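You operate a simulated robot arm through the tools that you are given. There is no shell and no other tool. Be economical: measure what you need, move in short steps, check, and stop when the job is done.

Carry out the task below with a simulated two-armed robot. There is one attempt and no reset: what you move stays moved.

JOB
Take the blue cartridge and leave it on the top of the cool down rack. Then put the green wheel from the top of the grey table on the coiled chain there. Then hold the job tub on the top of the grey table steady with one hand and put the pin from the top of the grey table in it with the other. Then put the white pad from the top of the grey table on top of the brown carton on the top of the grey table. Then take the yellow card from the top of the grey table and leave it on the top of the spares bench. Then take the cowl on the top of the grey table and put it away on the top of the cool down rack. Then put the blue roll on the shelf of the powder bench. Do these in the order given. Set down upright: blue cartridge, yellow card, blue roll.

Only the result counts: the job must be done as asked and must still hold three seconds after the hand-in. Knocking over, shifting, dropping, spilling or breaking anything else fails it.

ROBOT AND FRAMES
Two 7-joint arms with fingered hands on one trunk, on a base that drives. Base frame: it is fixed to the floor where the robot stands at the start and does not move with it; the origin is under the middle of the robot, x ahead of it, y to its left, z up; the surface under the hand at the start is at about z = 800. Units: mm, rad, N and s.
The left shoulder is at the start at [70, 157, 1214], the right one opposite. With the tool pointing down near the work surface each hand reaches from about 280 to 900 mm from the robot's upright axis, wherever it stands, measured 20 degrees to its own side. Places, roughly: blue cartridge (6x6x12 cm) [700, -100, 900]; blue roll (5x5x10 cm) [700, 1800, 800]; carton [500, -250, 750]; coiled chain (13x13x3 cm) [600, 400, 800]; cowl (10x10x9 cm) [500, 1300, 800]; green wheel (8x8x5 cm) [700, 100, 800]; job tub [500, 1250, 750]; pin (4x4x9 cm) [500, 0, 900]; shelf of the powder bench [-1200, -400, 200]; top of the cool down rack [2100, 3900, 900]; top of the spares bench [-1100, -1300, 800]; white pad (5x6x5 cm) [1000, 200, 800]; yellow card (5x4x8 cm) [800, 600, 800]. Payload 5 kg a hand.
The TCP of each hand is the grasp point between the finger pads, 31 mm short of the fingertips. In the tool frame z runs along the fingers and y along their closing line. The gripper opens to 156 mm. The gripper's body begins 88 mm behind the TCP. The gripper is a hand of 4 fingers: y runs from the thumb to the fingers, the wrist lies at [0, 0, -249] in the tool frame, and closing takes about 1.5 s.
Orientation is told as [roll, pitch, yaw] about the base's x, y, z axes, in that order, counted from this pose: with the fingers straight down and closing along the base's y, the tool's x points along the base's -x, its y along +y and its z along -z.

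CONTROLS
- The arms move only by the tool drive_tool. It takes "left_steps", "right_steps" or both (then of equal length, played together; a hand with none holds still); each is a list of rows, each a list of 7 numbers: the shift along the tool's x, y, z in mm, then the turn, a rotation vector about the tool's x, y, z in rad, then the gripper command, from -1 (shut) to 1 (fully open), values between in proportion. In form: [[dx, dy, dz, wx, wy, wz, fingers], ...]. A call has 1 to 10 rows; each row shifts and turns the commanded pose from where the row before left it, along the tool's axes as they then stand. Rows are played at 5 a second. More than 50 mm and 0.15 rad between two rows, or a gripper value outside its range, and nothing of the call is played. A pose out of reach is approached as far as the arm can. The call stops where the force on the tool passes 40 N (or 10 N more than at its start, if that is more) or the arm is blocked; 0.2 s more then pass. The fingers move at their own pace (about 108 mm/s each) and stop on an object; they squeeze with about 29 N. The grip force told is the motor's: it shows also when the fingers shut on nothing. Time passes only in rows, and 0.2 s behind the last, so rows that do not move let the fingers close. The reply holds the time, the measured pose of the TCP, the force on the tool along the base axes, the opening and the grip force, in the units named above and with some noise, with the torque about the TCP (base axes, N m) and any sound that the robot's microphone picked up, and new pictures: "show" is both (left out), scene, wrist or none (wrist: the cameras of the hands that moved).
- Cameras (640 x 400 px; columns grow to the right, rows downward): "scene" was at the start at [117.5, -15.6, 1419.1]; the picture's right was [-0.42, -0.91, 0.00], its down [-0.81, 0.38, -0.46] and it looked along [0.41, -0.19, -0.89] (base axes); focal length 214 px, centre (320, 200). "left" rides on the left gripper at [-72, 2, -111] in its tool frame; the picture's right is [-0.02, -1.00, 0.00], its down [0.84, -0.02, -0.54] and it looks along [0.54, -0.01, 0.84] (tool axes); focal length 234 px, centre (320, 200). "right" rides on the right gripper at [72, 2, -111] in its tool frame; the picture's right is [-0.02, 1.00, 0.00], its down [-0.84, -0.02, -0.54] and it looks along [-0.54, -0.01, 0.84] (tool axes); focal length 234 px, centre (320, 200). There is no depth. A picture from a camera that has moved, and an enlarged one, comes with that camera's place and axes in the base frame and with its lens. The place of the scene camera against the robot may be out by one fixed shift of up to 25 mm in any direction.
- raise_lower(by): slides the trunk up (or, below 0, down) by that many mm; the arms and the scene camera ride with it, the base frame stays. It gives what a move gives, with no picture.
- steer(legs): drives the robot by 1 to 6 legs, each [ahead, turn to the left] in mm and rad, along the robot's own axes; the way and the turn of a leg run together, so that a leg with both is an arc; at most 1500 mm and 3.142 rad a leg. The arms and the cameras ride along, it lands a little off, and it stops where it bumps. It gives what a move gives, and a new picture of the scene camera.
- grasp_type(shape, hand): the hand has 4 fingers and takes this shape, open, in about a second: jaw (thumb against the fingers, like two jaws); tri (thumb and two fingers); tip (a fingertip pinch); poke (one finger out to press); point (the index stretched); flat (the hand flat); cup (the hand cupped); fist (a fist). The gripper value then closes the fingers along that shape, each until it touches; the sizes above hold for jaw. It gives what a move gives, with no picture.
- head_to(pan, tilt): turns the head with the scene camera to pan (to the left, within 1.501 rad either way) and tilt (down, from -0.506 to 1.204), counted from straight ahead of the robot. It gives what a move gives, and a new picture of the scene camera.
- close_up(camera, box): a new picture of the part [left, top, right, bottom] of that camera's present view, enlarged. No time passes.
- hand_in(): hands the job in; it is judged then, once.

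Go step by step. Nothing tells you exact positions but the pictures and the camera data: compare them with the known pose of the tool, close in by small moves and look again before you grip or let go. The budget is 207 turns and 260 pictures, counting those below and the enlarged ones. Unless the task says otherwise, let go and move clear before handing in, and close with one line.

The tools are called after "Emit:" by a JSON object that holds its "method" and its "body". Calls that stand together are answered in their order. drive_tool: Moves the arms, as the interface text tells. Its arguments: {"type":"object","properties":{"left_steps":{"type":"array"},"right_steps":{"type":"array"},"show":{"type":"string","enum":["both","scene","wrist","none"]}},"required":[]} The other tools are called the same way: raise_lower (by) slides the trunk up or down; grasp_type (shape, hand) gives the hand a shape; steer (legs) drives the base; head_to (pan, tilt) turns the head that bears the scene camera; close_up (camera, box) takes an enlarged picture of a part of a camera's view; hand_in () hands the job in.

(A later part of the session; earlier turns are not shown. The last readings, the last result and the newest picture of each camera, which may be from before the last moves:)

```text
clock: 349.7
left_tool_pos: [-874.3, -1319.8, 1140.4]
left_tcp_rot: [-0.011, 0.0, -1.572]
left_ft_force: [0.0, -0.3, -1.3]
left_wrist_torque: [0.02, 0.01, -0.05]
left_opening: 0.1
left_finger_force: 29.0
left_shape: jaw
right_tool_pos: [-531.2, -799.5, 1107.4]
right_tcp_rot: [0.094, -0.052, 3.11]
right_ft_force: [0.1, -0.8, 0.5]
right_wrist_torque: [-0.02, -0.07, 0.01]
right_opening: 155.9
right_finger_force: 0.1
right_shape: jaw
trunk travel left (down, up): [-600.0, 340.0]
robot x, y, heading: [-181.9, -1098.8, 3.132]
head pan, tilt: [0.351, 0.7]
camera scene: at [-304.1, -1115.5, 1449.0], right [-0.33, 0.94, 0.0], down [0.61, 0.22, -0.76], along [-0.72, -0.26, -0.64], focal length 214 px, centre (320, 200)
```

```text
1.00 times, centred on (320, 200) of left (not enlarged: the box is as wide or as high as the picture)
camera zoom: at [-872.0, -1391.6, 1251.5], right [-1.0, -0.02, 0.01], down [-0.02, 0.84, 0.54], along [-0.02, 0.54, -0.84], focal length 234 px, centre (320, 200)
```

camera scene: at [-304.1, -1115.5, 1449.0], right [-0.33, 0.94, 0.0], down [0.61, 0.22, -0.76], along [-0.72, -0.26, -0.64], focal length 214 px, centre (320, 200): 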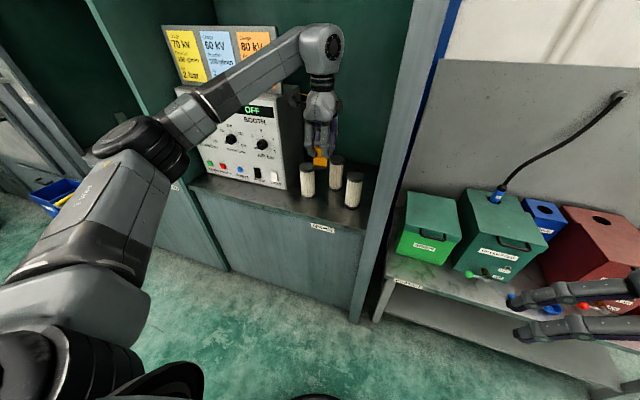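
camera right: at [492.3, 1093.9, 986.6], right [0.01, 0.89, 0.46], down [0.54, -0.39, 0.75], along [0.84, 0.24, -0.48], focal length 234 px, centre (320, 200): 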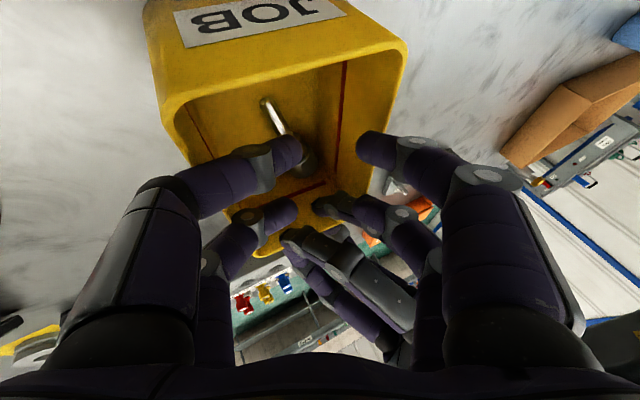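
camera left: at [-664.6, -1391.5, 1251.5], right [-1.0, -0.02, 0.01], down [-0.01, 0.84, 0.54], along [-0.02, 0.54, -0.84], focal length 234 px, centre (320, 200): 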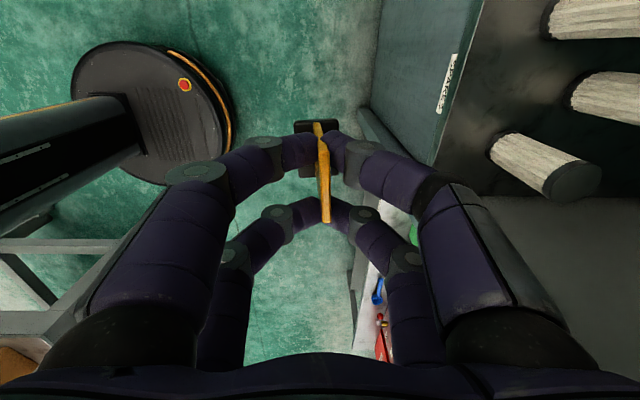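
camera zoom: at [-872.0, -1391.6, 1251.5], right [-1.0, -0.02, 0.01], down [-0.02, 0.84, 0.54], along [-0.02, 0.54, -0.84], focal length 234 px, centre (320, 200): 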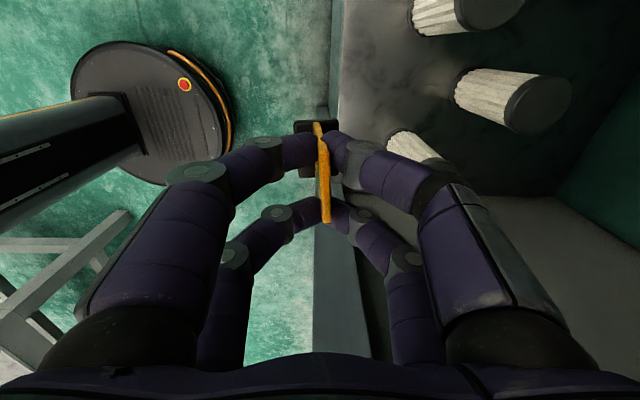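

I move the card over the bench and lower it to a bit above the surface.

Emit:
{"method": "drive_tool", "body": {"left_steps": [[-8, -42, 0, 0, 0, 0, -1], [0, -42, 0, 0, 0, 0, -1], [0, 0, 45, 0, 0, 0, -1], [0, 0, 45, 0, 0, 0, -1], [0, 0, 45, 0, 0, 0, -1], [0, 0, 45, 0, 0, 0, -1], [0, 0, 30, 0, 0, 0, -1], [0, 0, 0, 0, 0, 0, -1]], "show": "wrist"}}

Emit:
{"method": "close_up", "body": {"camera": "scene", "box": [240, 120, 400, 220]}}

```text
clock: 351.5
left_tool_pos: [-960.0, -1328.1, 931.8]
left_tcp_rot: [-0.012, 0.001, -1.57]
left_ft_force: [0.5, -0.3, -0.4]
left_wrist_torque: [-0.01, 0.0, 0.01]
left_opening: 0.0
left_finger_force: 29.3
left_shape: jaw
right_tool_pos: [-531.6, -800.4, 1108.0]
right_tcp_rot: [0.093, -0.053, 3.108]
right_ft_force: [0.6, -0.1, 0.9]
right_wrist_torque: [0.01, 0.04, 0.01]
right_opening: 156.0
right_finger_force: 0.1
right_shape: jaw
trunk travel left (down, up): [-600.0, 340.0]
robot x, y, heading: [-185.8, -1100.3, 3.135]
head pan, tilt: [0.351, 0.7]
camera left: at [-956.6, -1400.9, 1042.4], right [-1.0, -0.02, 0.01], down [-0.01, 0.84, 0.54], along [-0.02, 0.54, -0.84], focal length 234 px, centre (320, 200)
```

left: 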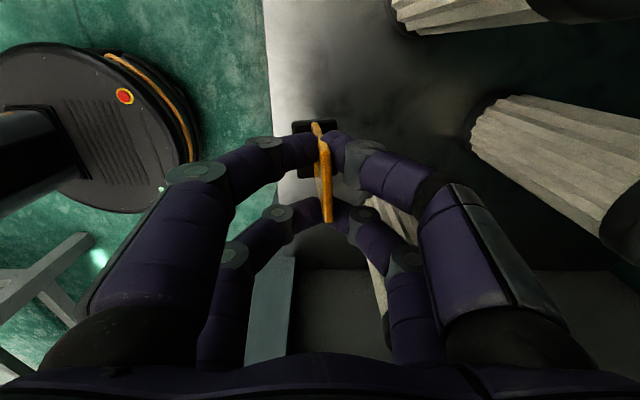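

```text
4.00 times, centred on (320, 170) of scene
camera zoom: at [-303.6, -1115.5, 1449.0], right [-0.33, 0.94, 0.0], down [0.61, 0.22, -0.77], along [-0.72, -0.26, -0.64], focal length 858 px, centre (320, 320)
```

zoom: 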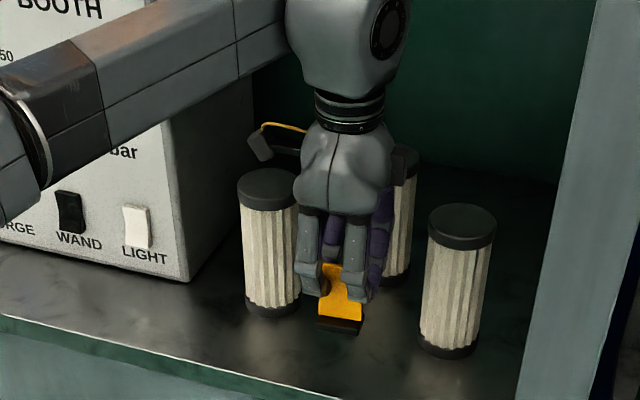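

Good clearance to the filters. I lower the rest slowly until contact.

Emit:
{"method": "drive_tool", "body": {"left_steps": [[0, 0, 25, 0, 0, 0, -1], [0, 0, 20, 0, 0, 0, -1], [0, 0, 6, 0, 0, 0, -1], [0, 0, 3, 0, 0, 0, -1], [0, 0, 2, 0, 0, 0, -1], [0, 0, 2, 0, 0, 0, -1], [0, 0, 2, 0, 0, 0, -1], [0, 0, 2, 0, 0, 0, -1], [0, 0, 0, 0, 0, 0, -1]], "show": "none"}}

Emit:
{"method": "close_up", "body": {"camera": "scene", "box": [272, 150, 368, 210]}}

```text
clock: 353.5
left_tool_pos: [-961.5, -1326.1, 871.7]
left_tcp_rot: [-0.013, 0.0, -1.571]
left_ft_force: [3.0, 0.8, 8.6]
left_wrist_torque: [-0.18, -0.01, 0.05]
left_opening: 0.0
left_finger_force: 28.7
left_shape: jaw
right_tool_pos: [-529.7, -799.6, 1108.4]
right_tcp_rot: [0.095, -0.051, 3.109]
right_ft_force: [-0.4, 0.5, 0.4]
right_wrist_torque: [-0.05, 0.0, -0.01]
right_opening: 155.9
right_finger_force: 0.1
right_shape: jaw
trunk travel left (down, up): [-600.0, 340.0]
robot x, y, heading: [-182.9, -1094.6, 3.132]
head pan, tilt: [0.351, 0.7]
```

```text
6.67 times, centred on (320, 180) of scene
camera zoom: at [-302.5, -1115.0, 1449.2], right [-0.33, 0.94, 0.0], down [0.61, 0.22, -0.77], along [-0.72, -0.26, -0.64], focal length 1430 px, centre (320, 333)
```

zoom: 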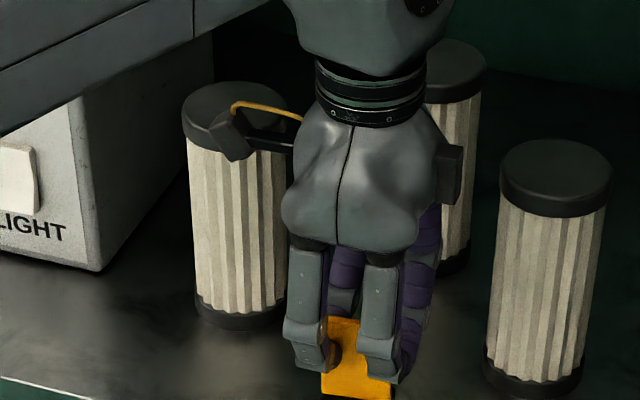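

Contact at the expected height. I open slowly, then rise straight up.

Emit:
{"method": "drive_tool", "body": {"left_steps": [[0, 0, 0, 0, 0, 0, -0.85], [0, 0, 0, 0, 0, 0, -0.7], [0, 0, 0, 0, 0, 0, -0.5], [0, 0, 0, 0, 0, 0, -0.35], [0, 0, 0, 0, 0, 0, -0.3], [0, 0, 0, 0, 0, 0, -0.3]], "show": "wrist"}}

Emit:
{"method": "drive_tool", "body": {"left_steps": [[0, 0, -15, 0, 0, 0, -0.3], [0, 0, -40, 0, 0, 0, -0.3], [0, 0, -45, 0, 0, 0, -0.3], [0, 0, -45, 0, 0, 0, -0.3], [0, 0, -45, 0, 0, 0, -0.3], [0, 0, -45, 0, 0, 0, -0.3], [0, 0, -40, 0, 0, 0, -0.3], [0, 0, 0, 0, 0, 0, -0.3]], "show": "none"}}

Emit:
{"method": "close_up", "body": {"camera": "scene", "box": [256, 140, 384, 220]}}

```text
clock: 354.9
left_tool_pos: [-961.9, -1327.7, 870.3]
left_tcp_rot: [-0.011, 0.0, -1.572]
left_ft_force: [-0.3, 0.2, 0.5]
left_wrist_torque: [0.0, -0.01, -0.02]
left_opening: 54.2
left_finger_force: 0.1
left_shape: jaw
right_tool_pos: [-529.8, -800.8, 1107.8]
right_tcp_rot: [0.093, -0.053, 3.107]
right_ft_force: [0.4, 0.2, 0.4]
right_wrist_torque: [0.0, 0.03, 0.01]
right_opening: 156.2
right_finger_force: 0.1
right_shape: jaw
trunk travel left (down, up): [-600.0, 340.0]
robot x, y, heading: [-182.0, -1098.0, 3.133]
head pan, tilt: [0.351, 0.7]
camera left: at [-958.6, -1399.5, 980.5], right [-1.0, -0.02, 0.01], down [-0.02, 0.84, 0.54], along [-0.02, 0.54, -0.84], focal length 234 px, centre (320, 200)
```

left: 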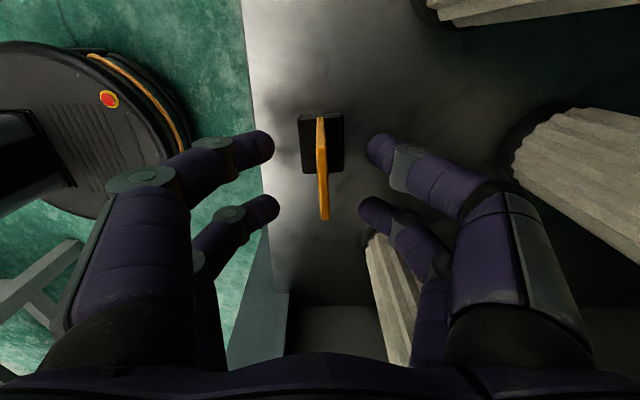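

```text
clock: 356.7
left_tool_pos: [-960.9, -1326.7, 1144.2]
left_tcp_rot: [-0.008, 0.001, -1.571]
left_ft_force: [-0.5, -0.3, -0.7]
left_wrist_torque: [-0.01, 0.0, -0.02]
left_opening: 54.3
left_finger_force: 0.0
left_shape: jaw
right_tool_pos: [-531.5, -801.5, 1107.7]
right_tcp_rot: [0.095, -0.053, 3.109]
right_ft_force: [-0.1, -0.9, -0.4]
right_wrist_torque: [0.03, -0.02, -0.04]
right_opening: 155.6
right_finger_force: 0.1
right_shape: jaw
trunk travel left (down, up): [-600.0, 340.0]
robot x, y, heading: [-184.8, -1099.9, 3.132]
head pan, tilt: [0.351, 0.7]
```

```text
5.00 times, centred on (320, 180) of scene
camera zoom: at [-304.6, -1116.1, 1448.9], right [-0.33, 0.94, 0.0], down [0.61, 0.22, -0.76], along [-0.72, -0.26, -0.64], focal length 1072 px, centre (320, 300)
```

zoom: 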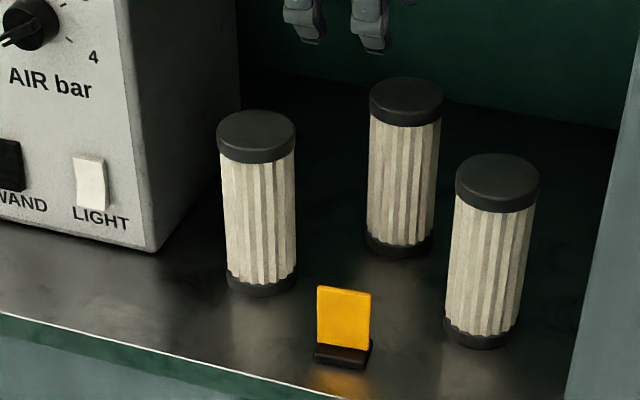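

The yellow card stands on the spares bench. I retract the left hand, straighten it and back away.

Emit:
{"method": "drive_tool", "body": {"left_steps": [[0, 45, 0, 0, 0, 0, -0.3], [0, 45, 0, 0, 0, 0, 0], [0, 45, 0, 0, 0, 0, 0.5], [0, 45, 0, 0, 0, 0, 1], [0, 45, 0, 0, 0, 0, 1]], "show": "none"}}

Emit:
{"method": "steer", "body": {"legs": [[-260, 0]]}}

Emit:
{"method": "drive_tool", "body": {"left_steps": [[0, 0, 0, 0, 0, 0.148, 1], [0, 0, 0, 0, 0, 0.148, 1], [0, 0, 0, 0, 0, 0.148, 1], [0, 0, 0, 0, 0, 0.148, 1], [0, 0, 0, 0, 0, 0.148, 1], [0, 0, 0, 0, 0, 0.148, 1], [0, 0, 0, 0, 0, 0.148, 1], [0, 0, 0, 0, 0, 0.148, 1], [0, 0, 0, 0, 0, 0.148, 1], [0, 0, 0, 0, 0, 0.148, 1]], "right_steps": [[0, 0, -10, 0.095, 0, 0, 1], [0, 0, -20, 0, 0.05, 0, 1], [0, 0, -10, 0, 0, 0, 1], [0, 0, 0, 0, 0, 0, 1], [0, 0, 0, 0, 0, 0, 1], [0, 0, 0, 0, 0, 0, 1], [0, 0, 0, 0, 0, 0, 1], [0, 0, 0, 0, 0, 0, 1], [0, 0, 0, 0, 0, 0, 1], [0, 0, 0, 0, 0, 0, 1]], "show": "none"}}

Emit:
{"method": "head_to", "body": {"pan": -0.5, "tilt": 0.55}}

```text
clock: 357.9
left_tool_pos: [-732.9, -1327.3, 1143.1]
left_tcp_rot: [-0.013, 0.001, -1.567]
left_ft_force: [-0.9, 0.2, 0.5]
left_wrist_torque: [-0.02, 0.03, 0.0]
left_opening: 155.9
left_finger_force: 0.0
left_shape: jaw
right_tool_pos: [-530.1, -802.3, 1109.1]
right_tcp_rot: [0.094, -0.055, 3.107]
right_ft_force: [-0.2, 0.0, -1.2]
right_wrist_torque: [0.03, 0.0, 0.0]
right_opening: 155.8
right_finger_force: 0.0
right_shape: jaw
trunk travel left (down, up): [-600.0, 340.0]
robot x, y, heading: [-183.9, -1099.5, 3.129]
head pan, tilt: [0.351, 0.7]
```

```text
clock: 359.8
left_tool_pos: [-470.9, -1330.9, 1141.7]
left_tcp_rot: [-0.01, 0.0, -1.571]
left_ft_force: [1.0, -0.1, 0.1]
left_wrist_torque: [0.0, 0.04, 0.01]
left_opening: 156.1
left_finger_force: 0.1
left_shape: jaw
right_tool_pos: [-266.9, -803.9, 1107.0]
right_tcp_rot: [0.095, -0.052, 3.109]
right_ft_force: [-0.6, 0.2, 0.1]
right_wrist_torque: [-0.05, 0.01, 0.01]
right_opening: 156.2
right_finger_force: 0.1
right_shape: jaw
trunk travel left (down, up): [-600.0, 340.0]
robot x, y, heading: [83.7, -1100.5, 3.134]
head pan, tilt: [0.351, 0.7]
camera scene: at [-39.5, -1118.2, 1448.9], right [-0.34, 0.94, 0.0], down [0.61, 0.22, -0.76], along [-0.72, -0.26, -0.64], focal length 214 px, centre (320, 200)
```

scene: 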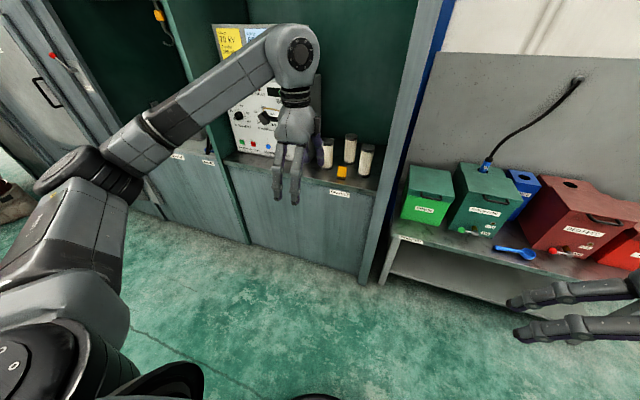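

```text
clock: 362.0
left_tool_pos: [-471.1, -1330.2, 1143.1]
left_tcp_rot: [-0.001, -0.011, -3.052]
left_ft_force: [-0.1, 0.3, -0.4]
left_wrist_torque: [-0.03, 0.0, 0.02]
left_opening: 155.9
left_finger_force: 0.0
left_shape: jaw
right_tool_pos: [-264.4, -801.5, 1147.4]
right_tcp_rot: [-0.001, -0.002, 3.109]
right_ft_force: [0.1, 0.4, 0.6]
right_wrist_torque: [0.04, 0.03, 0.01]
right_opening: 156.1
right_finger_force: 0.1
right_shape: jaw
trunk travel left (down, up): [-600.0, 340.0]
robot x, y, heading: [82.8, -1100.8, 3.133]
head pan, tilt: [0.351, 0.7]
```

```text
clock: 363.2
left_tool_pos: [-469.8, -1329.5, 1143.4]
left_tcp_rot: [-0.001, -0.01, -3.048]
left_ft_force: [0.4, 0.5, 0.6]
left_wrist_torque: [0.02, 0.0, 0.03]
left_opening: 155.9
left_finger_force: 0.0
left_shape: jaw
right_tool_pos: [-264.2, -802.1, 1147.6]
right_tcp_rot: [-0.002, -0.001, 3.108]
right_ft_force: [0.0, -0.7, -0.4]
right_wrist_torque: [0.02, 0.01, 0.02]
right_opening: 156.0
right_finger_force: 0.1
right_shape: jaw
trunk travel left (down, up): [-600.0, 340.0]
robot x, y, heading: [79.8, -1101.7, 3.13]
head pan, tilt: [-0.499, 0.55]
camera scene: at [-37.8, -1046.0, 1462.1], right [0.49, 0.87, 0.0], down [0.46, -0.25, -0.85], along [-0.75, 0.41, -0.52], focal length 214 px, centre (320, 200)
```

scene: 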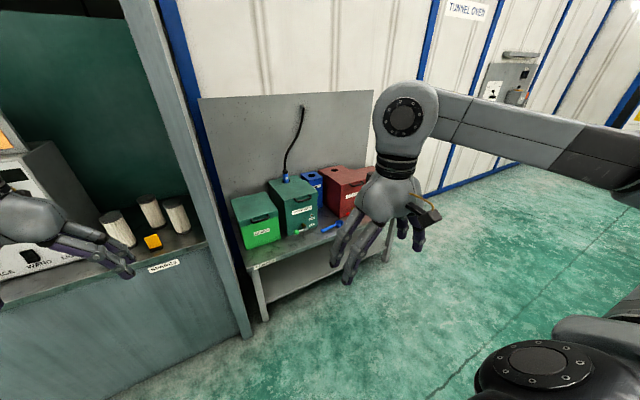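

I move back to the lane beside the table and drive to the cowl near (470, 1297).

Emit:
{"method": "steer", "body": {"legs": [[300, 0], [0, -1.56], [1200, 0], [1130, 0], [0, -1.571], [190, 0]]}}

Emit:
{"method": "head_to", "body": {"pan": 0.1, "tilt": 1.1}}

Emit:
{"method": "close_up", "body": {"camera": "left", "box": [0, 0, 640, 400]}}

```text
clock: 366.5
left_tool_pos: [-810.0, -1167.6, 1143.2]
left_tcp_rot: [0.008, 0.001, 2.969]
left_ft_force: [1.2, 0.5, 0.1]
left_wrist_torque: [0.0, 0.03, -0.03]
left_opening: 156.0
left_finger_force: 0.1
left_shape: jaw
right_tool_pos: [-463.2, -714.0, 1148.1]
right_tcp_rot: [-0.001, -0.003, 2.819]
right_ft_force: [-0.7, 0.2, 0.5]
right_wrist_torque: [0.01, 0.0, 0.0]
right_opening: 155.9
right_finger_force: 0.1
right_shape: jaw
trunk travel left (down, up): [-600.0, 340.0]
robot x, y, heading: [-214.7, -1099.2, 2.841]
head pan, tilt: [-0.499, 0.55]
stopped in leg 2: the force on the tool passed its limit at 229 N (the readings are from after the stop); the commanded pose is now the measured one
camera scene: at [-316.4, -1010.0, 1462.3], right [0.71, 0.7, 0.0], down [0.36, -0.37, -0.85], along [-0.6, 0.61, -0.52], focal length 214 px, centre (320, 200)
```

scene: 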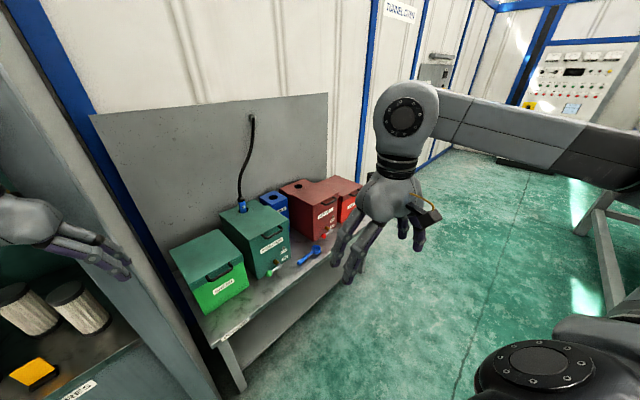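

```text
clock: 367.5
left_tool_pos: [-811.3, -1167.2, 1141.7]
left_tcp_rot: [0.01, 0.003, 2.969]
left_ft_force: [0.3, -0.9, -0.4]
left_wrist_torque: [0.18, -0.02, 0.15]
left_opening: 156.2
left_finger_force: 0.1
left_shape: jaw
right_tool_pos: [-463.6, -713.1, 1147.1]
right_tcp_rot: [0.0, -0.002, 2.82]
right_ft_force: [-0.6, 0.1, -0.4]
right_wrist_torque: [-0.01, -0.01, 0.04]
right_opening: 155.9
right_finger_force: 0.1
right_shape: jaw
trunk travel left (down, up): [-600.0, 340.0]
robot x, y, heading: [-217.6, -1100.3, 2.849]
head pan, tilt: [0.099, 1.1]
camera scene: at [-317.3, -1060.4, 1419.0], right [0.2, 0.98, 0.0], down [0.87, -0.17, -0.45], along [-0.45, 0.09, -0.89], focal length 214 px, centre (320, 200)
```

scene: 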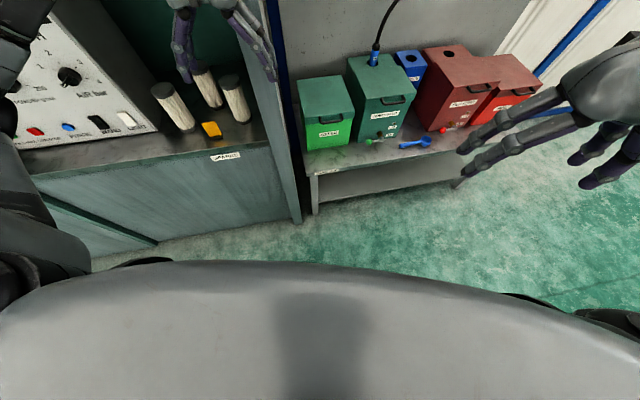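

```text
1.00 times, centred on (320, 200) of left (not enlarged: the box is as wide or as high as the picture)
camera zoom: at [-882.1, -1155.9, 1252.8], right [0.15, 0.99, -0.01], down [0.83, -0.12, 0.55], along [0.54, -0.09, -0.84], focal length 234 px, centre (320, 200)
```

zoom: 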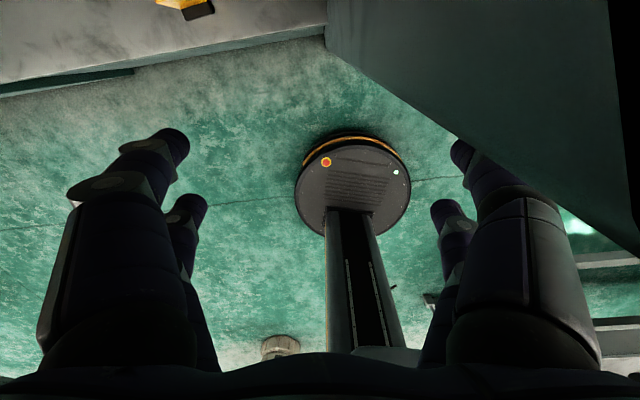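

The left hand bumped the cabinet post; the items on the bench are still standing. I turn back slightly, reverse well clear, then take a path away from the cabinet.

Emit:
{"method": "steer", "body": {"legs": [[0, 0.12], [-350, 0]]}}

Emit:
{"method": "close_up", "body": {"camera": "scene", "box": [120, 40, 440, 240]}}

```text
clock: 370.4
left_tool_pos: [-453.1, -1297.0, 1141.9]
left_tcp_rot: [0.011, 0.002, 3.085]
left_ft_force: [0.2, -0.1, 0.3]
left_wrist_torque: [-0.04, 0.02, -0.02]
left_opening: 156.0
left_finger_force: 0.1
left_shape: jaw
right_tool_pos: [-160.8, -806.1, 1146.8]
right_tcp_rot: [-0.001, -0.001, 2.933]
right_ft_force: [0.5, 0.5, 0.1]
right_wrist_torque: [0.01, -0.03, 0.02]
right_opening: 155.9
right_finger_force: 0.1
right_shape: jaw
trunk travel left (down, up): [-600.0, 340.0]
robot x, y, heading: [128.7, -1161.0, 2.959]
head pan, tilt: [0.099, 1.1]
camera scene: at [27.3, -1135.4, 1419.0], right [0.08, 1.0, 0.0], down [0.89, -0.07, -0.45], along [-0.45, 0.04, -0.89], focal length 214 px, centre (320, 200)
```

scene: 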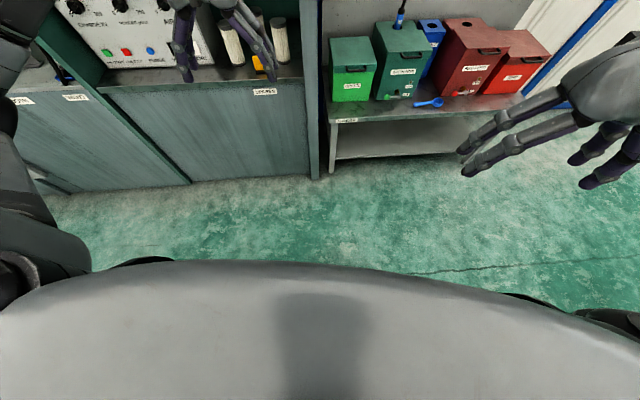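

```text
2.00 times, centred on (280, 140) of scene
camera zoom: at [27.3, -1135.4, 1419.0], right [0.08, 1.0, 0.0], down [0.89, -0.07, -0.45], along [-0.45, 0.04, -0.89], focal length 429 px, centre (400, 320)
```

zoom: 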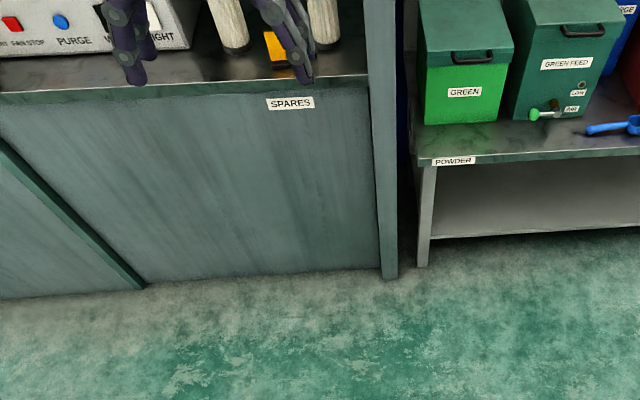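

Everything still stands. I continue to the cowl by the safer path.

Emit:
{"method": "steer", "body": {"legs": [[0, -0.73], [560, 0], [0, -0.658], [1000, 0], [950, 0], [0, -1.571]]}}

```text
clock: 390.4
left_tool_pos: [341.0, 1488.8, 1142.4]
left_tcp_rot: [0.011, 0.003, 0.149]
left_ft_force: [0.0, 0.1, 0.5]
left_wrist_torque: [-0.01, -0.05, 0.0]
left_opening: 156.0
left_finger_force: 0.1
left_shape: jaw
right_tool_pos: [154.9, 947.8, 1146.3]
right_tcp_rot: [0.0, -0.002, -0.006]
right_ft_force: [0.1, -0.1, 0.3]
right_wrist_torque: [-0.01, 0.02, 0.01]
right_opening: 155.8
right_finger_force: 0.1
right_shape: jaw
trunk travel left (down, up): [-600.0, 340.0]
robot x, y, heading: [-198.5, 1236.0, 0.022]
head pan, tilt: [0.099, 1.1]
camera scene: at [-78.2, 1257.0, 1419.0], right [0.12, -0.99, 0.0], down [-0.88, -0.11, -0.45], along [0.45, 0.06, -0.89], focal length 214 px, centre (320, 200)
```

scene: 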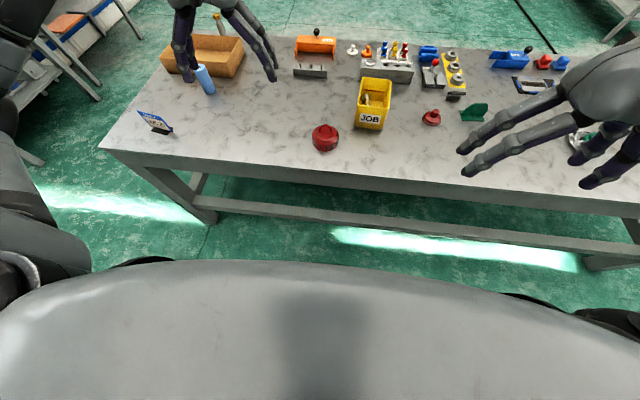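

I drive closer and move the left hand above the cowl.

Emit:
{"method": "steer", "body": {"legs": [[170, -0.02]]}}

Emit:
{"method": "drive_tool", "body": {"left_steps": [[0, 0, 0, 0, 0, 0.14, 1], [8, -38, 0, 0, 0, 0, 1], [8, -38, 0, 0, 0, 0, 1], [8, -38, 0, 0, 0, 0, 1], [8, -38, 0, 0, 0, 0, 1], [8, -38, 0, 0, 0, 0, 1], [0, 0, 45, 0, 0, 0, 1], [0, 0, 0, 0, 0, 0, 1]], "show": "both"}}

```text
clock: 391.9
left_tool_pos: [516.9, 1481.3, 1143.1]
left_tcp_rot: [0.01, 0.0, 0.131]
left_ft_force: [0.8, -0.1, -0.5]
left_wrist_torque: [0.01, 0.0, 0.01]
left_opening: 156.2
left_finger_force: 0.1
left_shape: jaw
right_tool_pos: [320.9, 943.8, 1147.1]
right_tcp_rot: [0.0, -0.002, -0.022]
right_ft_force: [0.9, -0.2, -0.8]
right_wrist_torque: [-0.04, 0.02, -0.01]
right_opening: 155.8
right_finger_force: 0.2
right_shape: jaw
trunk travel left (down, up): [-600.0, 340.0]
robot x, y, heading: [-28.8, 1240.4, 0.009]
head pan, tilt: [0.099, 1.1]
camera scene: at [93.4, 1257.2, 1419.1], right [0.1, -0.99, 0.0], down [-0.89, -0.09, -0.45], along [0.45, 0.05, -0.89], focal length 214 px, centre (320, 200)
```

scene: 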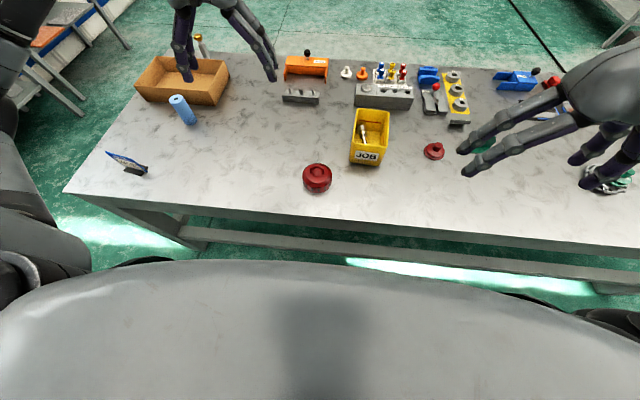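

```text
clock: 393.7
left_tool_pos: [475.5, 1292.4, 1097.7]
left_tcp_rot: [0.011, 0.004, -0.011]
left_ft_force: [-0.3, 0.2, 0.5]
left_wrist_torque: [0.02, -0.03, -0.02]
left_opening: 155.9
left_finger_force: 0.0
left_shape: jaw
right_tool_pos: [320.0, 943.3, 1147.7]
right_tcp_rot: [-0.001, -0.002, -0.022]
right_ft_force: [0.2, -0.8, -0.5]
right_wrist_torque: [0.02, -0.05, -0.02]
right_opening: 156.0
right_finger_force: 0.2
right_shape: jaw
trunk travel left (down, up): [-600.0, 340.0]
robot x, y, heading: [-28.5, 1239.9, 0.01]
head pan, tilt: [0.099, 1.1]
camera scene: at [93.3, 1256.4, 1419.1], right [0.1, -0.99, 0.0], down [-0.89, -0.09, -0.45], along [0.45, 0.05, -0.89], focal length 214 px, centre (320, 200)
camera left: at [548.2, 1292.2, 1208.0], right [0.01, -1.0, -0.01], down [-0.84, -0.02, 0.55], along [-0.55, 0.0, -0.84], focal length 234 px, centre (320, 200)
```

scene: 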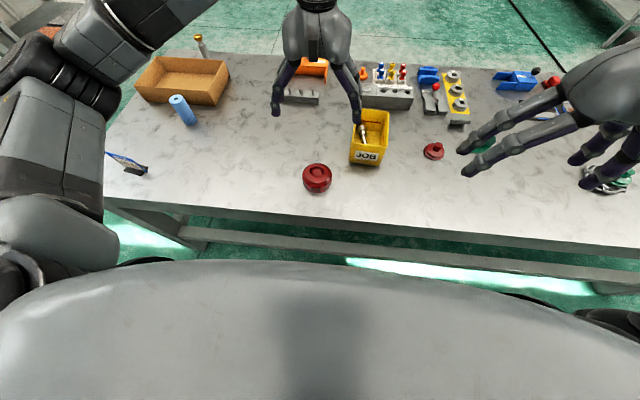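
left: 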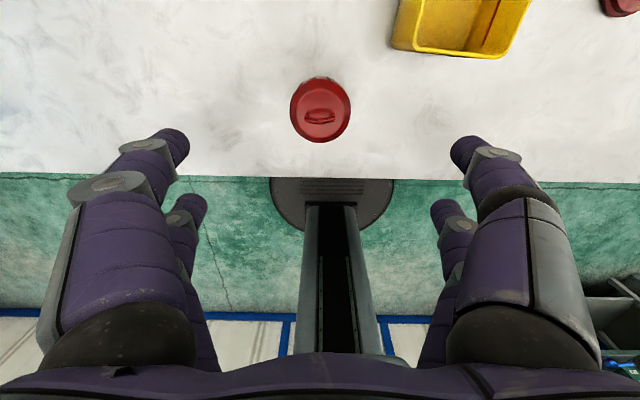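

The cowl is right below at about (471, 1292). I descend partway and check.

Emit:
{"method": "drive_tool", "body": {"left_steps": [[4, 0, 45, 0, 0, 0, 1], [0, 0, 45, 0, 0, 0, 1], [0, 0, 45, 0, 0, 0, 1], [0, 0, 40, 0, 0, 0, 1], [0, 0, 0, 0, 0, 0, 1]], "show": "wrist"}}

Emit:
{"method": "close_up", "body": {"camera": "scene", "box": [240, 130, 400, 230]}}

```text
clock: 394.9
left_tool_pos: [472.4, 1292.5, 921.0]
left_tcp_rot: [0.011, 0.003, -0.011]
left_ft_force: [0.5, -0.1, 0.5]
left_wrist_torque: [0.02, -0.04, 0.0]
left_opening: 156.0
left_finger_force: 0.1
left_shape: jaw
right_tool_pos: [320.2, 944.4, 1147.9]
right_tcp_rot: [-0.001, -0.002, -0.022]
right_ft_force: [1.0, -0.1, 0.7]
right_wrist_torque: [0.0, 0.03, 0.02]
right_opening: 156.2
right_finger_force: 0.1
right_shape: jaw
trunk travel left (down, up): [-600.0, 340.0]
robot x, y, heading: [-31.3, 1239.6, 0.003]
head pan, tilt: [0.099, 1.1]
camera left: at [545.2, 1293.2, 1030.9], right [0.01, -1.0, -0.01], down [-0.84, -0.02, 0.55], along [-0.55, 0.0, -0.84], focal length 234 px, centre (320, 200)
```

left: 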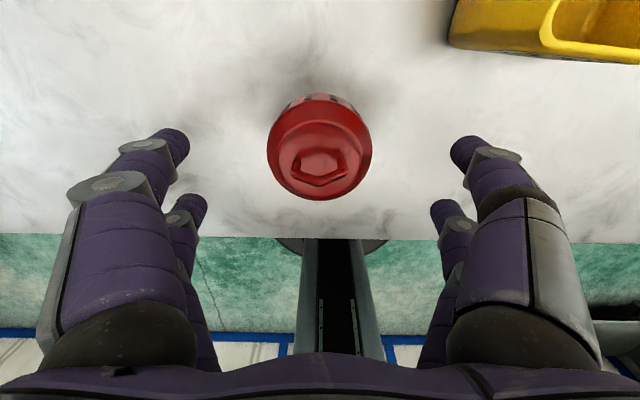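

```text
4.00 times, centred on (320, 180) of scene
camera zoom: at [93.3, 1256.7, 1419.0], right [0.1, -0.99, 0.0], down [-0.89, -0.09, -0.45], along [0.45, 0.05, -0.89], focal length 858 px, centre (320, 280)
```

zoom: 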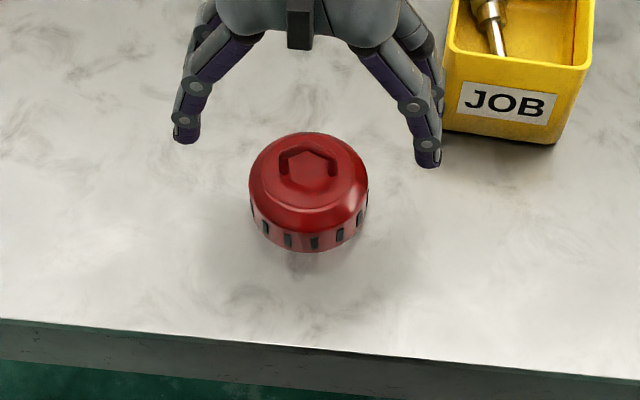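

Aligned and clear of the tub. I descend and close.

Emit:
{"method": "drive_tool", "body": {"left_steps": [[0, 0, 40, 0, 0, 0, 1], [0, 0, 31, 0, 0, 0, 1], [0, 0, 0, 0, 0, 0, 0.6], [0, 0, 0, 0, 0, 0, 0.2], [0, 0, 0, 0, 0, 0, -0.2], [0, 0, 0, 0, 0, 0, -0.6], [0, 0, 0, 0, 0, 0, -1], [0, 0, 0, 0, 0, 0, -1], [0, 0, 0, 0, 0, 0, -1]], "show": "wrist"}}

Emit:
{"method": "close_up", "body": {"camera": "scene", "box": [240, 130, 400, 230]}}

```text
clock: 396.9
left_tool_pos: [473.0, 1292.9, 849.5]
left_tcp_rot: [0.009, 0.003, -0.01]
left_ft_force: [0.3, 0.6, 0.9]
left_wrist_torque: [0.01, -0.02, 0.0]
left_opening: 72.1
left_finger_force: 28.8
left_shape: jaw
right_tool_pos: [319.9, 944.0, 1147.1]
right_tcp_rot: [-0.001, -0.001, -0.021]
right_ft_force: [-0.3, -0.1, 0.5]
right_wrist_torque: [0.0, -0.03, -0.01]
right_opening: 156.0
right_finger_force: 0.1
right_shape: jaw
trunk travel left (down, up): [-600.0, 340.0]
robot x, y, heading: [-28.1, 1237.5, 0.007]
head pan, tilt: [0.099, 1.1]
camera left: at [544.8, 1292.5, 959.3], right [0.01, -1.0, -0.01], down [-0.84, -0.02, 0.55], along [-0.55, 0.0, -0.84], focal length 234 px, centre (320, 200)
```

left: 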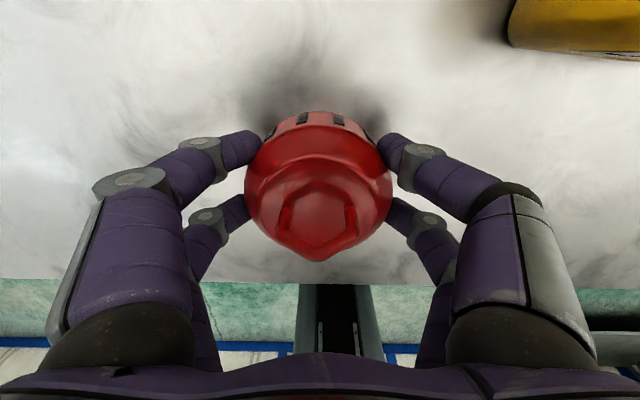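

```text
4.00 times, centred on (320, 180) of scene
camera zoom: at [93.8, 1257.2, 1419.0], right [0.1, -0.99, 0.0], down [-0.89, -0.09, -0.45], along [0.45, 0.05, -0.89], focal length 858 px, centre (320, 280)
```

zoom: 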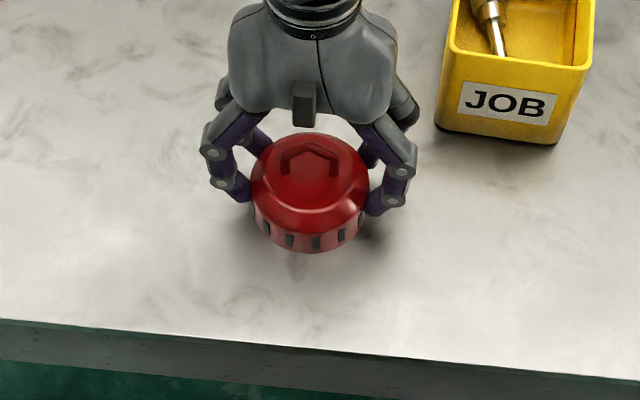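

The cowl is gripped. I lift it and drive to the cool down rack again.

Emit:
{"method": "drive_tool", "body": {"left_steps": [[0, 0, -15, 0, 0, 0, -1], [0, 0, -40, 0, 0, 0, -1], [0, 0, -45, 0, 0, 0, -1], [0, 0, -45, 0, 0, 0, -1], [0, 0, -45, 0, 0, 0, -1], [0, 0, -45, 0, 0, 0, -1], [0, 0, -45, 0, 0, 0, -1], [0, 0, -30, 0, 0, 0, -1], [0, 0, 0, 0, 0, 0, -1]], "show": "wrist"}}

Emit:
{"method": "steer", "body": {"legs": [[-210, 0], [0, 1.564], [1000, 0], [580, 0], [0, -1.571]]}}

```text
clock: 398.9
left_tool_pos: [472.8, 1290.6, 1159.2]
left_tcp_rot: [0.01, 0.005, -0.009]
left_ft_force: [-0.4, 0.2, -1.8]
left_wrist_torque: [-0.03, -0.06, 0.01]
left_opening: 72.3
left_finger_force: 29.2
left_shape: jaw
right_tool_pos: [320.1, 943.9, 1147.3]
right_tcp_rot: [0.0, 0.001, -0.024]
right_ft_force: [0.5, 0.0, -0.2]
right_wrist_torque: [-0.02, 0.0, 0.0]
right_opening: 156.1
right_finger_force: 0.0
right_shape: jaw
trunk travel left (down, up): [-600.0, 340.0]
robot x, y, heading: [-31.0, 1241.4, 0.008]
head pan, tilt: [0.099, 1.1]
camera left: at [545.8, 1291.3, 1270.5], right [0.01, -1.0, -0.01], down [-0.84, -0.02, 0.55], along [-0.55, 0.0, -0.84], focal length 234 px, centre (320, 200)
```

left: 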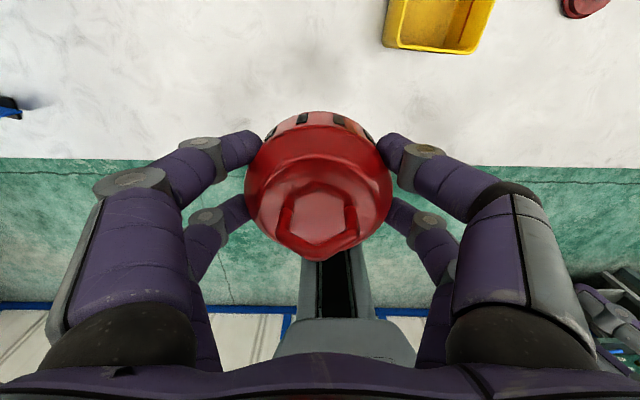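

```text
clock: 415.8
left_tool_pos: [277.0, 2841.1, 1159.7]
left_tcp_rot: [0.009, 0.003, -0.024]
left_ft_force: [0.2, -0.9, -1.9]
left_wrist_torque: [-0.01, -0.04, 0.0]
left_opening: 71.8
left_finger_force: 28.9
left_shape: jaw
right_tool_pos: [121.8, 2494.8, 1146.9]
right_tcp_rot: [0.001, 0.001, -0.04]
right_ft_force: [-0.2, 0.4, 0.0]
right_wrist_torque: [-0.01, 0.01, 0.0]
right_opening: 156.0
right_finger_force: 0.1
right_shape: jaw
trunk travel left (down, up): [-600.0, 340.0]
robot x, y, heading: [-226.5, 2795.7, -0.01]
head pan, tilt: [0.099, 1.1]
camera scene: at [-101.4, 2812.0, 1419.0], right [0.09, -1.0, 0.0], down [-0.89, -0.08, -0.45], along [0.45, 0.04, -0.89], focal length 214 px, centre (320, 200)
```

scene: 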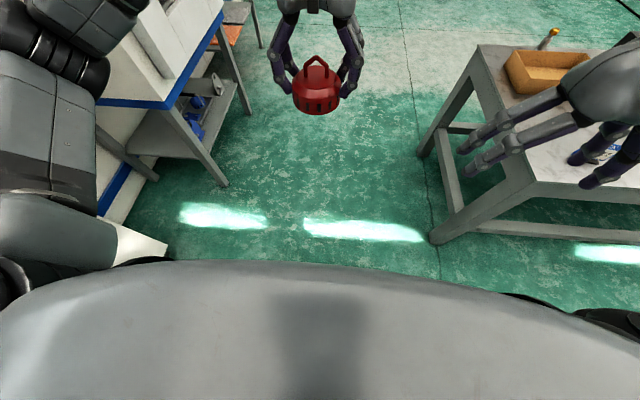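

Emit:
{"method": "steer", "body": {"legs": [[1150, 0], [1125, 0], [0, 1.581], [260, 0]]}}

Emit:
{"method": "head_to", "body": {"pan": 0.05, "tilt": 0.85}}

Emit:
{"method": "close_up", "body": {"camera": "scene", "box": [180, 80, 436, 240]}}

```text
clock: 432.3
left_tool_pos: [2008.9, 3552.1, 1160.5]
left_tcp_rot: [0.008, 0.003, 1.554]
left_ft_force: [0.0, 0.0, -1.8]
left_wrist_torque: [0.03, -0.03, 0.02]
left_opening: 71.7
left_finger_force: 28.7
left_shape: jaw
right_tool_pos: [2355.2, 3398.3, 1147.1]
right_tcp_rot: [-0.001, -0.002, 1.54]
right_ft_force: [-0.2, 0.5, -0.3]
right_wrist_torque: [-0.02, -0.02, 0.0]
right_opening: 155.9
right_finger_force: 0.0
right_shape: jaw
trunk travel left (down, up): [-600.0, 340.0]
robot x, y, heading: [2057.8, 3051.3, 1.567]
head pan, tilt: [0.099, 1.1]
camera scene: at [2061.9, 3174.7, 1419.0], right [1.0, 0.1, 0.0], down [0.09, -0.89, -0.45], along [-0.04, 0.45, -0.89], focal length 214 px, centre (320, 200)
```

scene: 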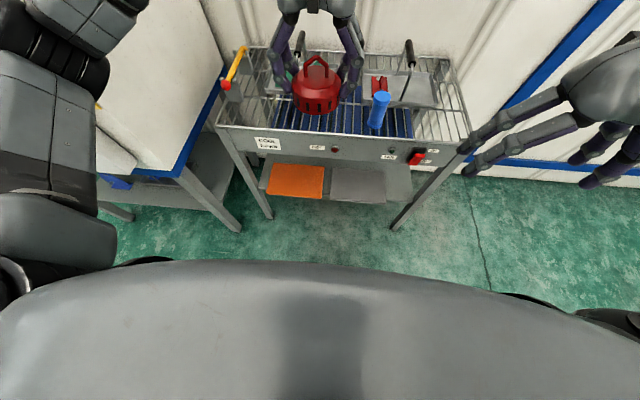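

```text
clock: 433.0
left_tool_pos: [2008.7, 3553.5, 1160.2]
left_tcp_rot: [0.008, 0.004, 1.554]
left_ft_force: [-0.2, -0.4, -1.7]
left_wrist_torque: [0.01, 0.0, 0.0]
left_opening: 71.7
left_finger_force: 29.0
left_shape: jaw
right_tool_pos: [2357.2, 3397.7, 1146.6]
right_tcp_rot: [0.0, 0.001, 1.54]
right_ft_force: [0.7, 0.0, 0.3]
right_wrist_torque: [-0.02, 0.02, 0.0]
right_opening: 156.2
right_finger_force: 0.1
right_shape: jaw
trunk travel left (down, up): [-600.0, 340.0]
robot x, y, heading: [2058.8, 3052.9, 1.57]
head pan, tilt: [0.051, 0.85]
camera scene: at [2064.2, 3190.5, 1436.6], right [1.0, 0.05, 0.0], down [0.04, -0.75, -0.66], along [-0.03, 0.66, -0.75], focal length 214 px, centre (320, 200)
```

scene: 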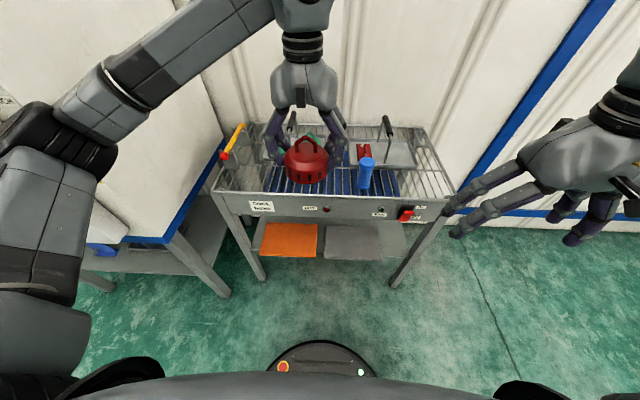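

```text
2.50 times, centred on (308, 160) of scene
camera zoom: at [2064.2, 3190.5, 1436.6], right [1.0, 0.05, 0.0], down [0.04, -0.75, -0.66], along [-0.03, 0.66, -0.75], focal length 536 px, centre (350, 300)
```

zoom: 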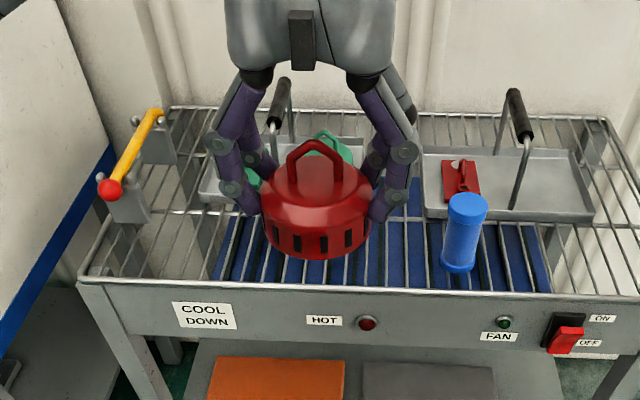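

I'll place the cowl left of the cartridge at about (2005, 3770), clear of the tray handles. I drive in 150 mm.

Emit:
{"method": "steer", "body": {"legs": [[150, 0]]}}

Emit:
{"method": "drive_tool", "body": {"left_steps": [[-32, 0, 20, 0, 0, 0, -1], [-32, 0, 40, 0, 0, 0, -1], [0, 0, 45, 0, 0, 0, -1], [0, 0, 45, 0, 0, 0, -1], [0, 0, 0, 0, 0, 0, -1]], "show": "wrist"}}

Emit:
{"method": "close_up", "body": {"camera": "scene", "box": [200, 100, 440, 250]}}

```text
clock: 434.4
left_tool_pos: [2010.4, 3701.1, 1160.9]
left_tcp_rot: [0.01, 0.004, 1.551]
left_ft_force: [0.2, 1.0, -2.1]
left_wrist_torque: [0.02, -0.02, 0.03]
left_opening: 71.6
left_finger_force: 28.8
left_shape: jaw
right_tool_pos: [2356.7, 3546.3, 1147.0]
right_tcp_rot: [0.0, -0.004, 1.539]
right_ft_force: [-1.0, 0.4, 0.5]
right_wrist_torque: [0.01, -0.03, 0.01]
right_opening: 155.9
right_finger_force: 0.1
right_shape: jaw
trunk travel left (down, up): [-600.0, 340.0]
robot x, y, heading: [2060.3, 3202.3, 1.563]
head pan, tilt: [0.051, 0.85]
camera scene: at [2065.1, 3338.5, 1436.8], right [1.0, 0.05, 0.0], down [0.03, -0.75, -0.66], along [-0.03, 0.66, -0.75], focal length 214 px, centre (320, 200)
```

scene: 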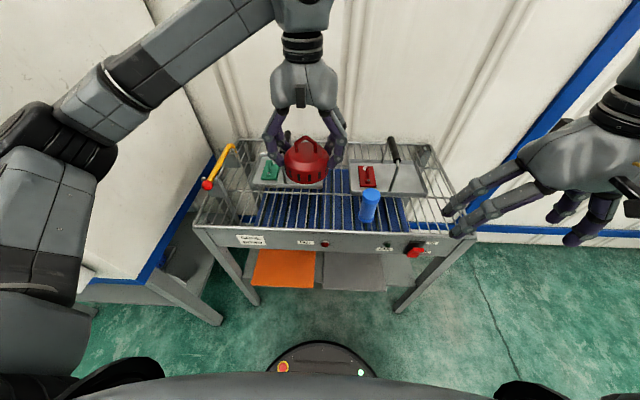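

```text
refused: row 2 steps farther than a row can; nothing moved
```

```text
2.67 times, centred on (320, 175) of scene
camera zoom: at [2065.1, 3338.5, 1436.8], right [1.0, 0.05, 0.0], down [0.03, -0.75, -0.66], along [-0.03, 0.66, -0.75], focal length 572 px, centre (320, 267)
```

zoom: 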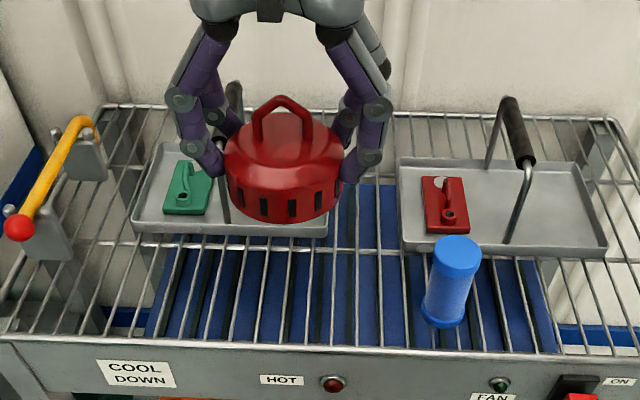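

I retry in smaller rows: forward 66 mm and down about 140 mm.

Emit:
{"method": "drive_tool", "body": {"left_steps": [[-33, 0, 20, 0, 0, 0, -1], [-33, 0, 20, 0, 0, 0, -1], [0, 0, 45, 0, 0, 0, -1], [0, 0, 45, 0, 0, 0, -1], [0, 0, 0, 0, 0, 0, -1]], "show": "none"}}

Emit:
{"method": "close_up", "body": {"camera": "scene", "box": [224, 110, 416, 230]}}

Emit:
{"method": "close_up", "body": {"camera": "left", "box": [0, 0, 640, 400]}}

```text
clock: 435.6
left_tool_pos: [2011.7, 3766.7, 1027.9]
left_tcp_rot: [0.009, 0.004, 1.551]
left_ft_force: [1.0, 0.5, -2.5]
left_wrist_torque: [0.04, 0.01, -0.04]
left_opening: 71.6
left_finger_force: 29.3
left_shape: jaw
right_tool_pos: [2357.6, 3547.3, 1147.9]
right_tcp_rot: [0.001, -0.001, 1.536]
right_ft_force: [-0.1, -0.2, -0.5]
right_wrist_torque: [0.0, 0.0, -0.02]
right_opening: 155.9
right_finger_force: 0.2
right_shape: jaw
trunk travel left (down, up): [-600.0, 340.0]
robot x, y, heading: [2059.1, 3199.8, 1.562]
head pan, tilt: [0.051, 0.85]
```

```text
3.33 times, centred on (320, 170) of scene
camera zoom: at [2065.6, 3339.3, 1436.7], right [1.0, 0.05, 0.0], down [0.03, -0.75, -0.66], along [-0.03, 0.66, -0.75], focal length 715 px, centre (320, 300)
```

zoom: 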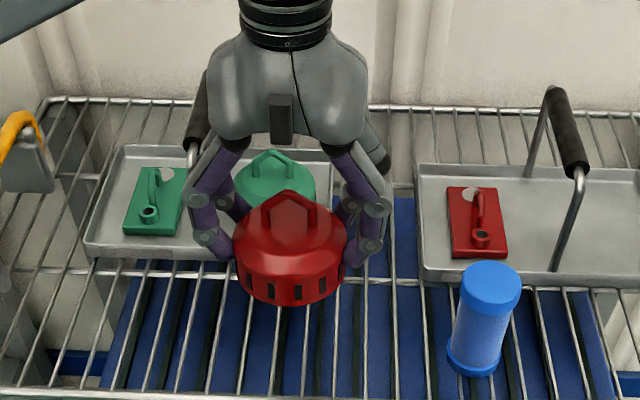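

```text
1.00 times, centred on (320, 200) of left (not enlarged: the box is as wide or as high as the picture)
camera zoom: at [2013.0, 3839.5, 1138.6], right [1.0, 0.0, -0.01], down [0.01, -0.84, 0.55], along [-0.01, -0.55, -0.84], focal length 234 px, centre (320, 200)
```

zoom: 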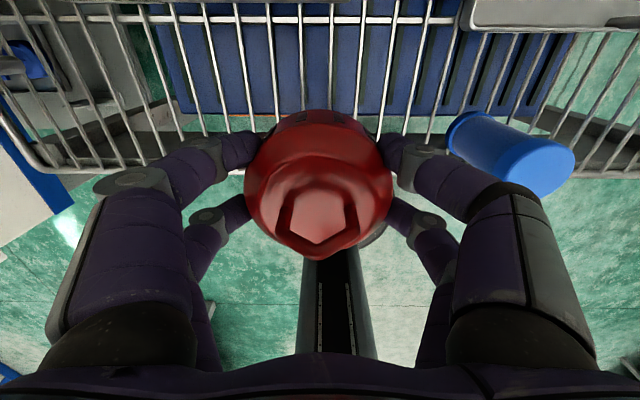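

I shift 15 mm deeper for margin from the front rim and lower to near the grid.

Emit:
{"method": "drive_tool", "body": {"left_steps": [[-15, 0, 30, 0, 0, 0, -1], [0, 0, 40, 0, 0, 0, -1], [0, 0, 25, 0, 0, 0, -1], [0, 0, 0, 0, 0, 0, -1]], "show": "wrist"}}

Emit:
{"method": "close_up", "body": {"camera": "scene", "box": [224, 120, 416, 240]}}

```text
clock: 436.6
left_tool_pos: [2009.9, 3781.9, 932.8]
left_tcp_rot: [0.009, 0.003, 1.552]
left_ft_force: [-0.3, -0.9, -2.6]
left_wrist_torque: [0.06, -0.03, 0.03]
left_opening: 71.7
left_finger_force: 29.5
left_shape: jaw
right_tool_pos: [2357.4, 3547.1, 1147.5]
right_tcp_rot: [-0.002, -0.003, 1.54]
right_ft_force: [-0.6, 0.5, -0.2]
right_wrist_torque: [0.0, 0.0, 0.01]
right_opening: 156.1
right_finger_force: 0.0
right_shape: jaw
trunk travel left (down, up): [-600.0, 340.0]
robot x, y, heading: [2057.8, 3198.2, 1.567]
head pan, tilt: [0.051, 0.85]
camera left: at [2011.7, 3854.2, 1043.6], right [1.0, 0.0, -0.01], down [0.01, -0.84, 0.55], along [-0.01, -0.55, -0.84], focal length 234 px, centre (320, 200)
```

left: 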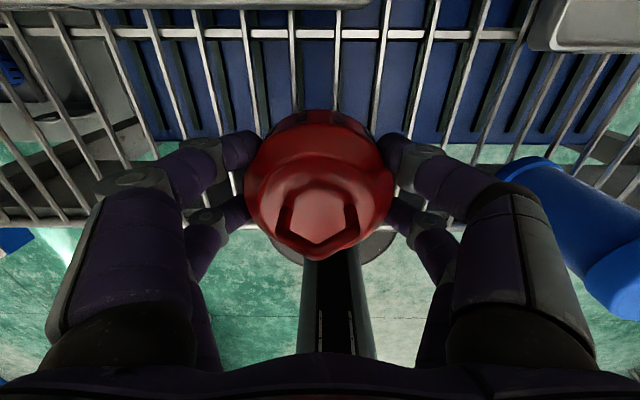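

```text
3.33 times, centred on (320, 180) of scene
camera zoom: at [2065.3, 3339.6, 1436.7], right [1.0, 0.05, 0.0], down [0.03, -0.75, -0.66], along [-0.03, 0.66, -0.75], focal length 715 px, centre (320, 267)
```

zoom: 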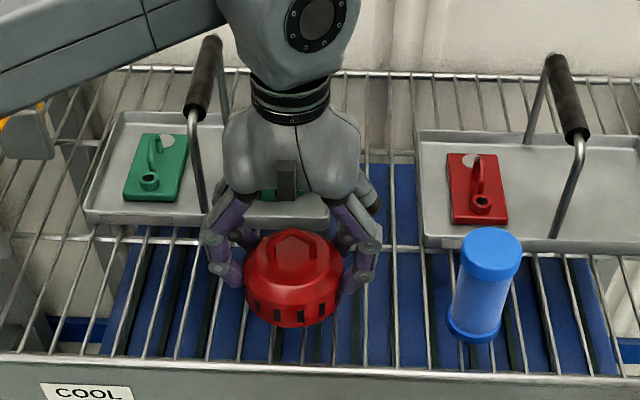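

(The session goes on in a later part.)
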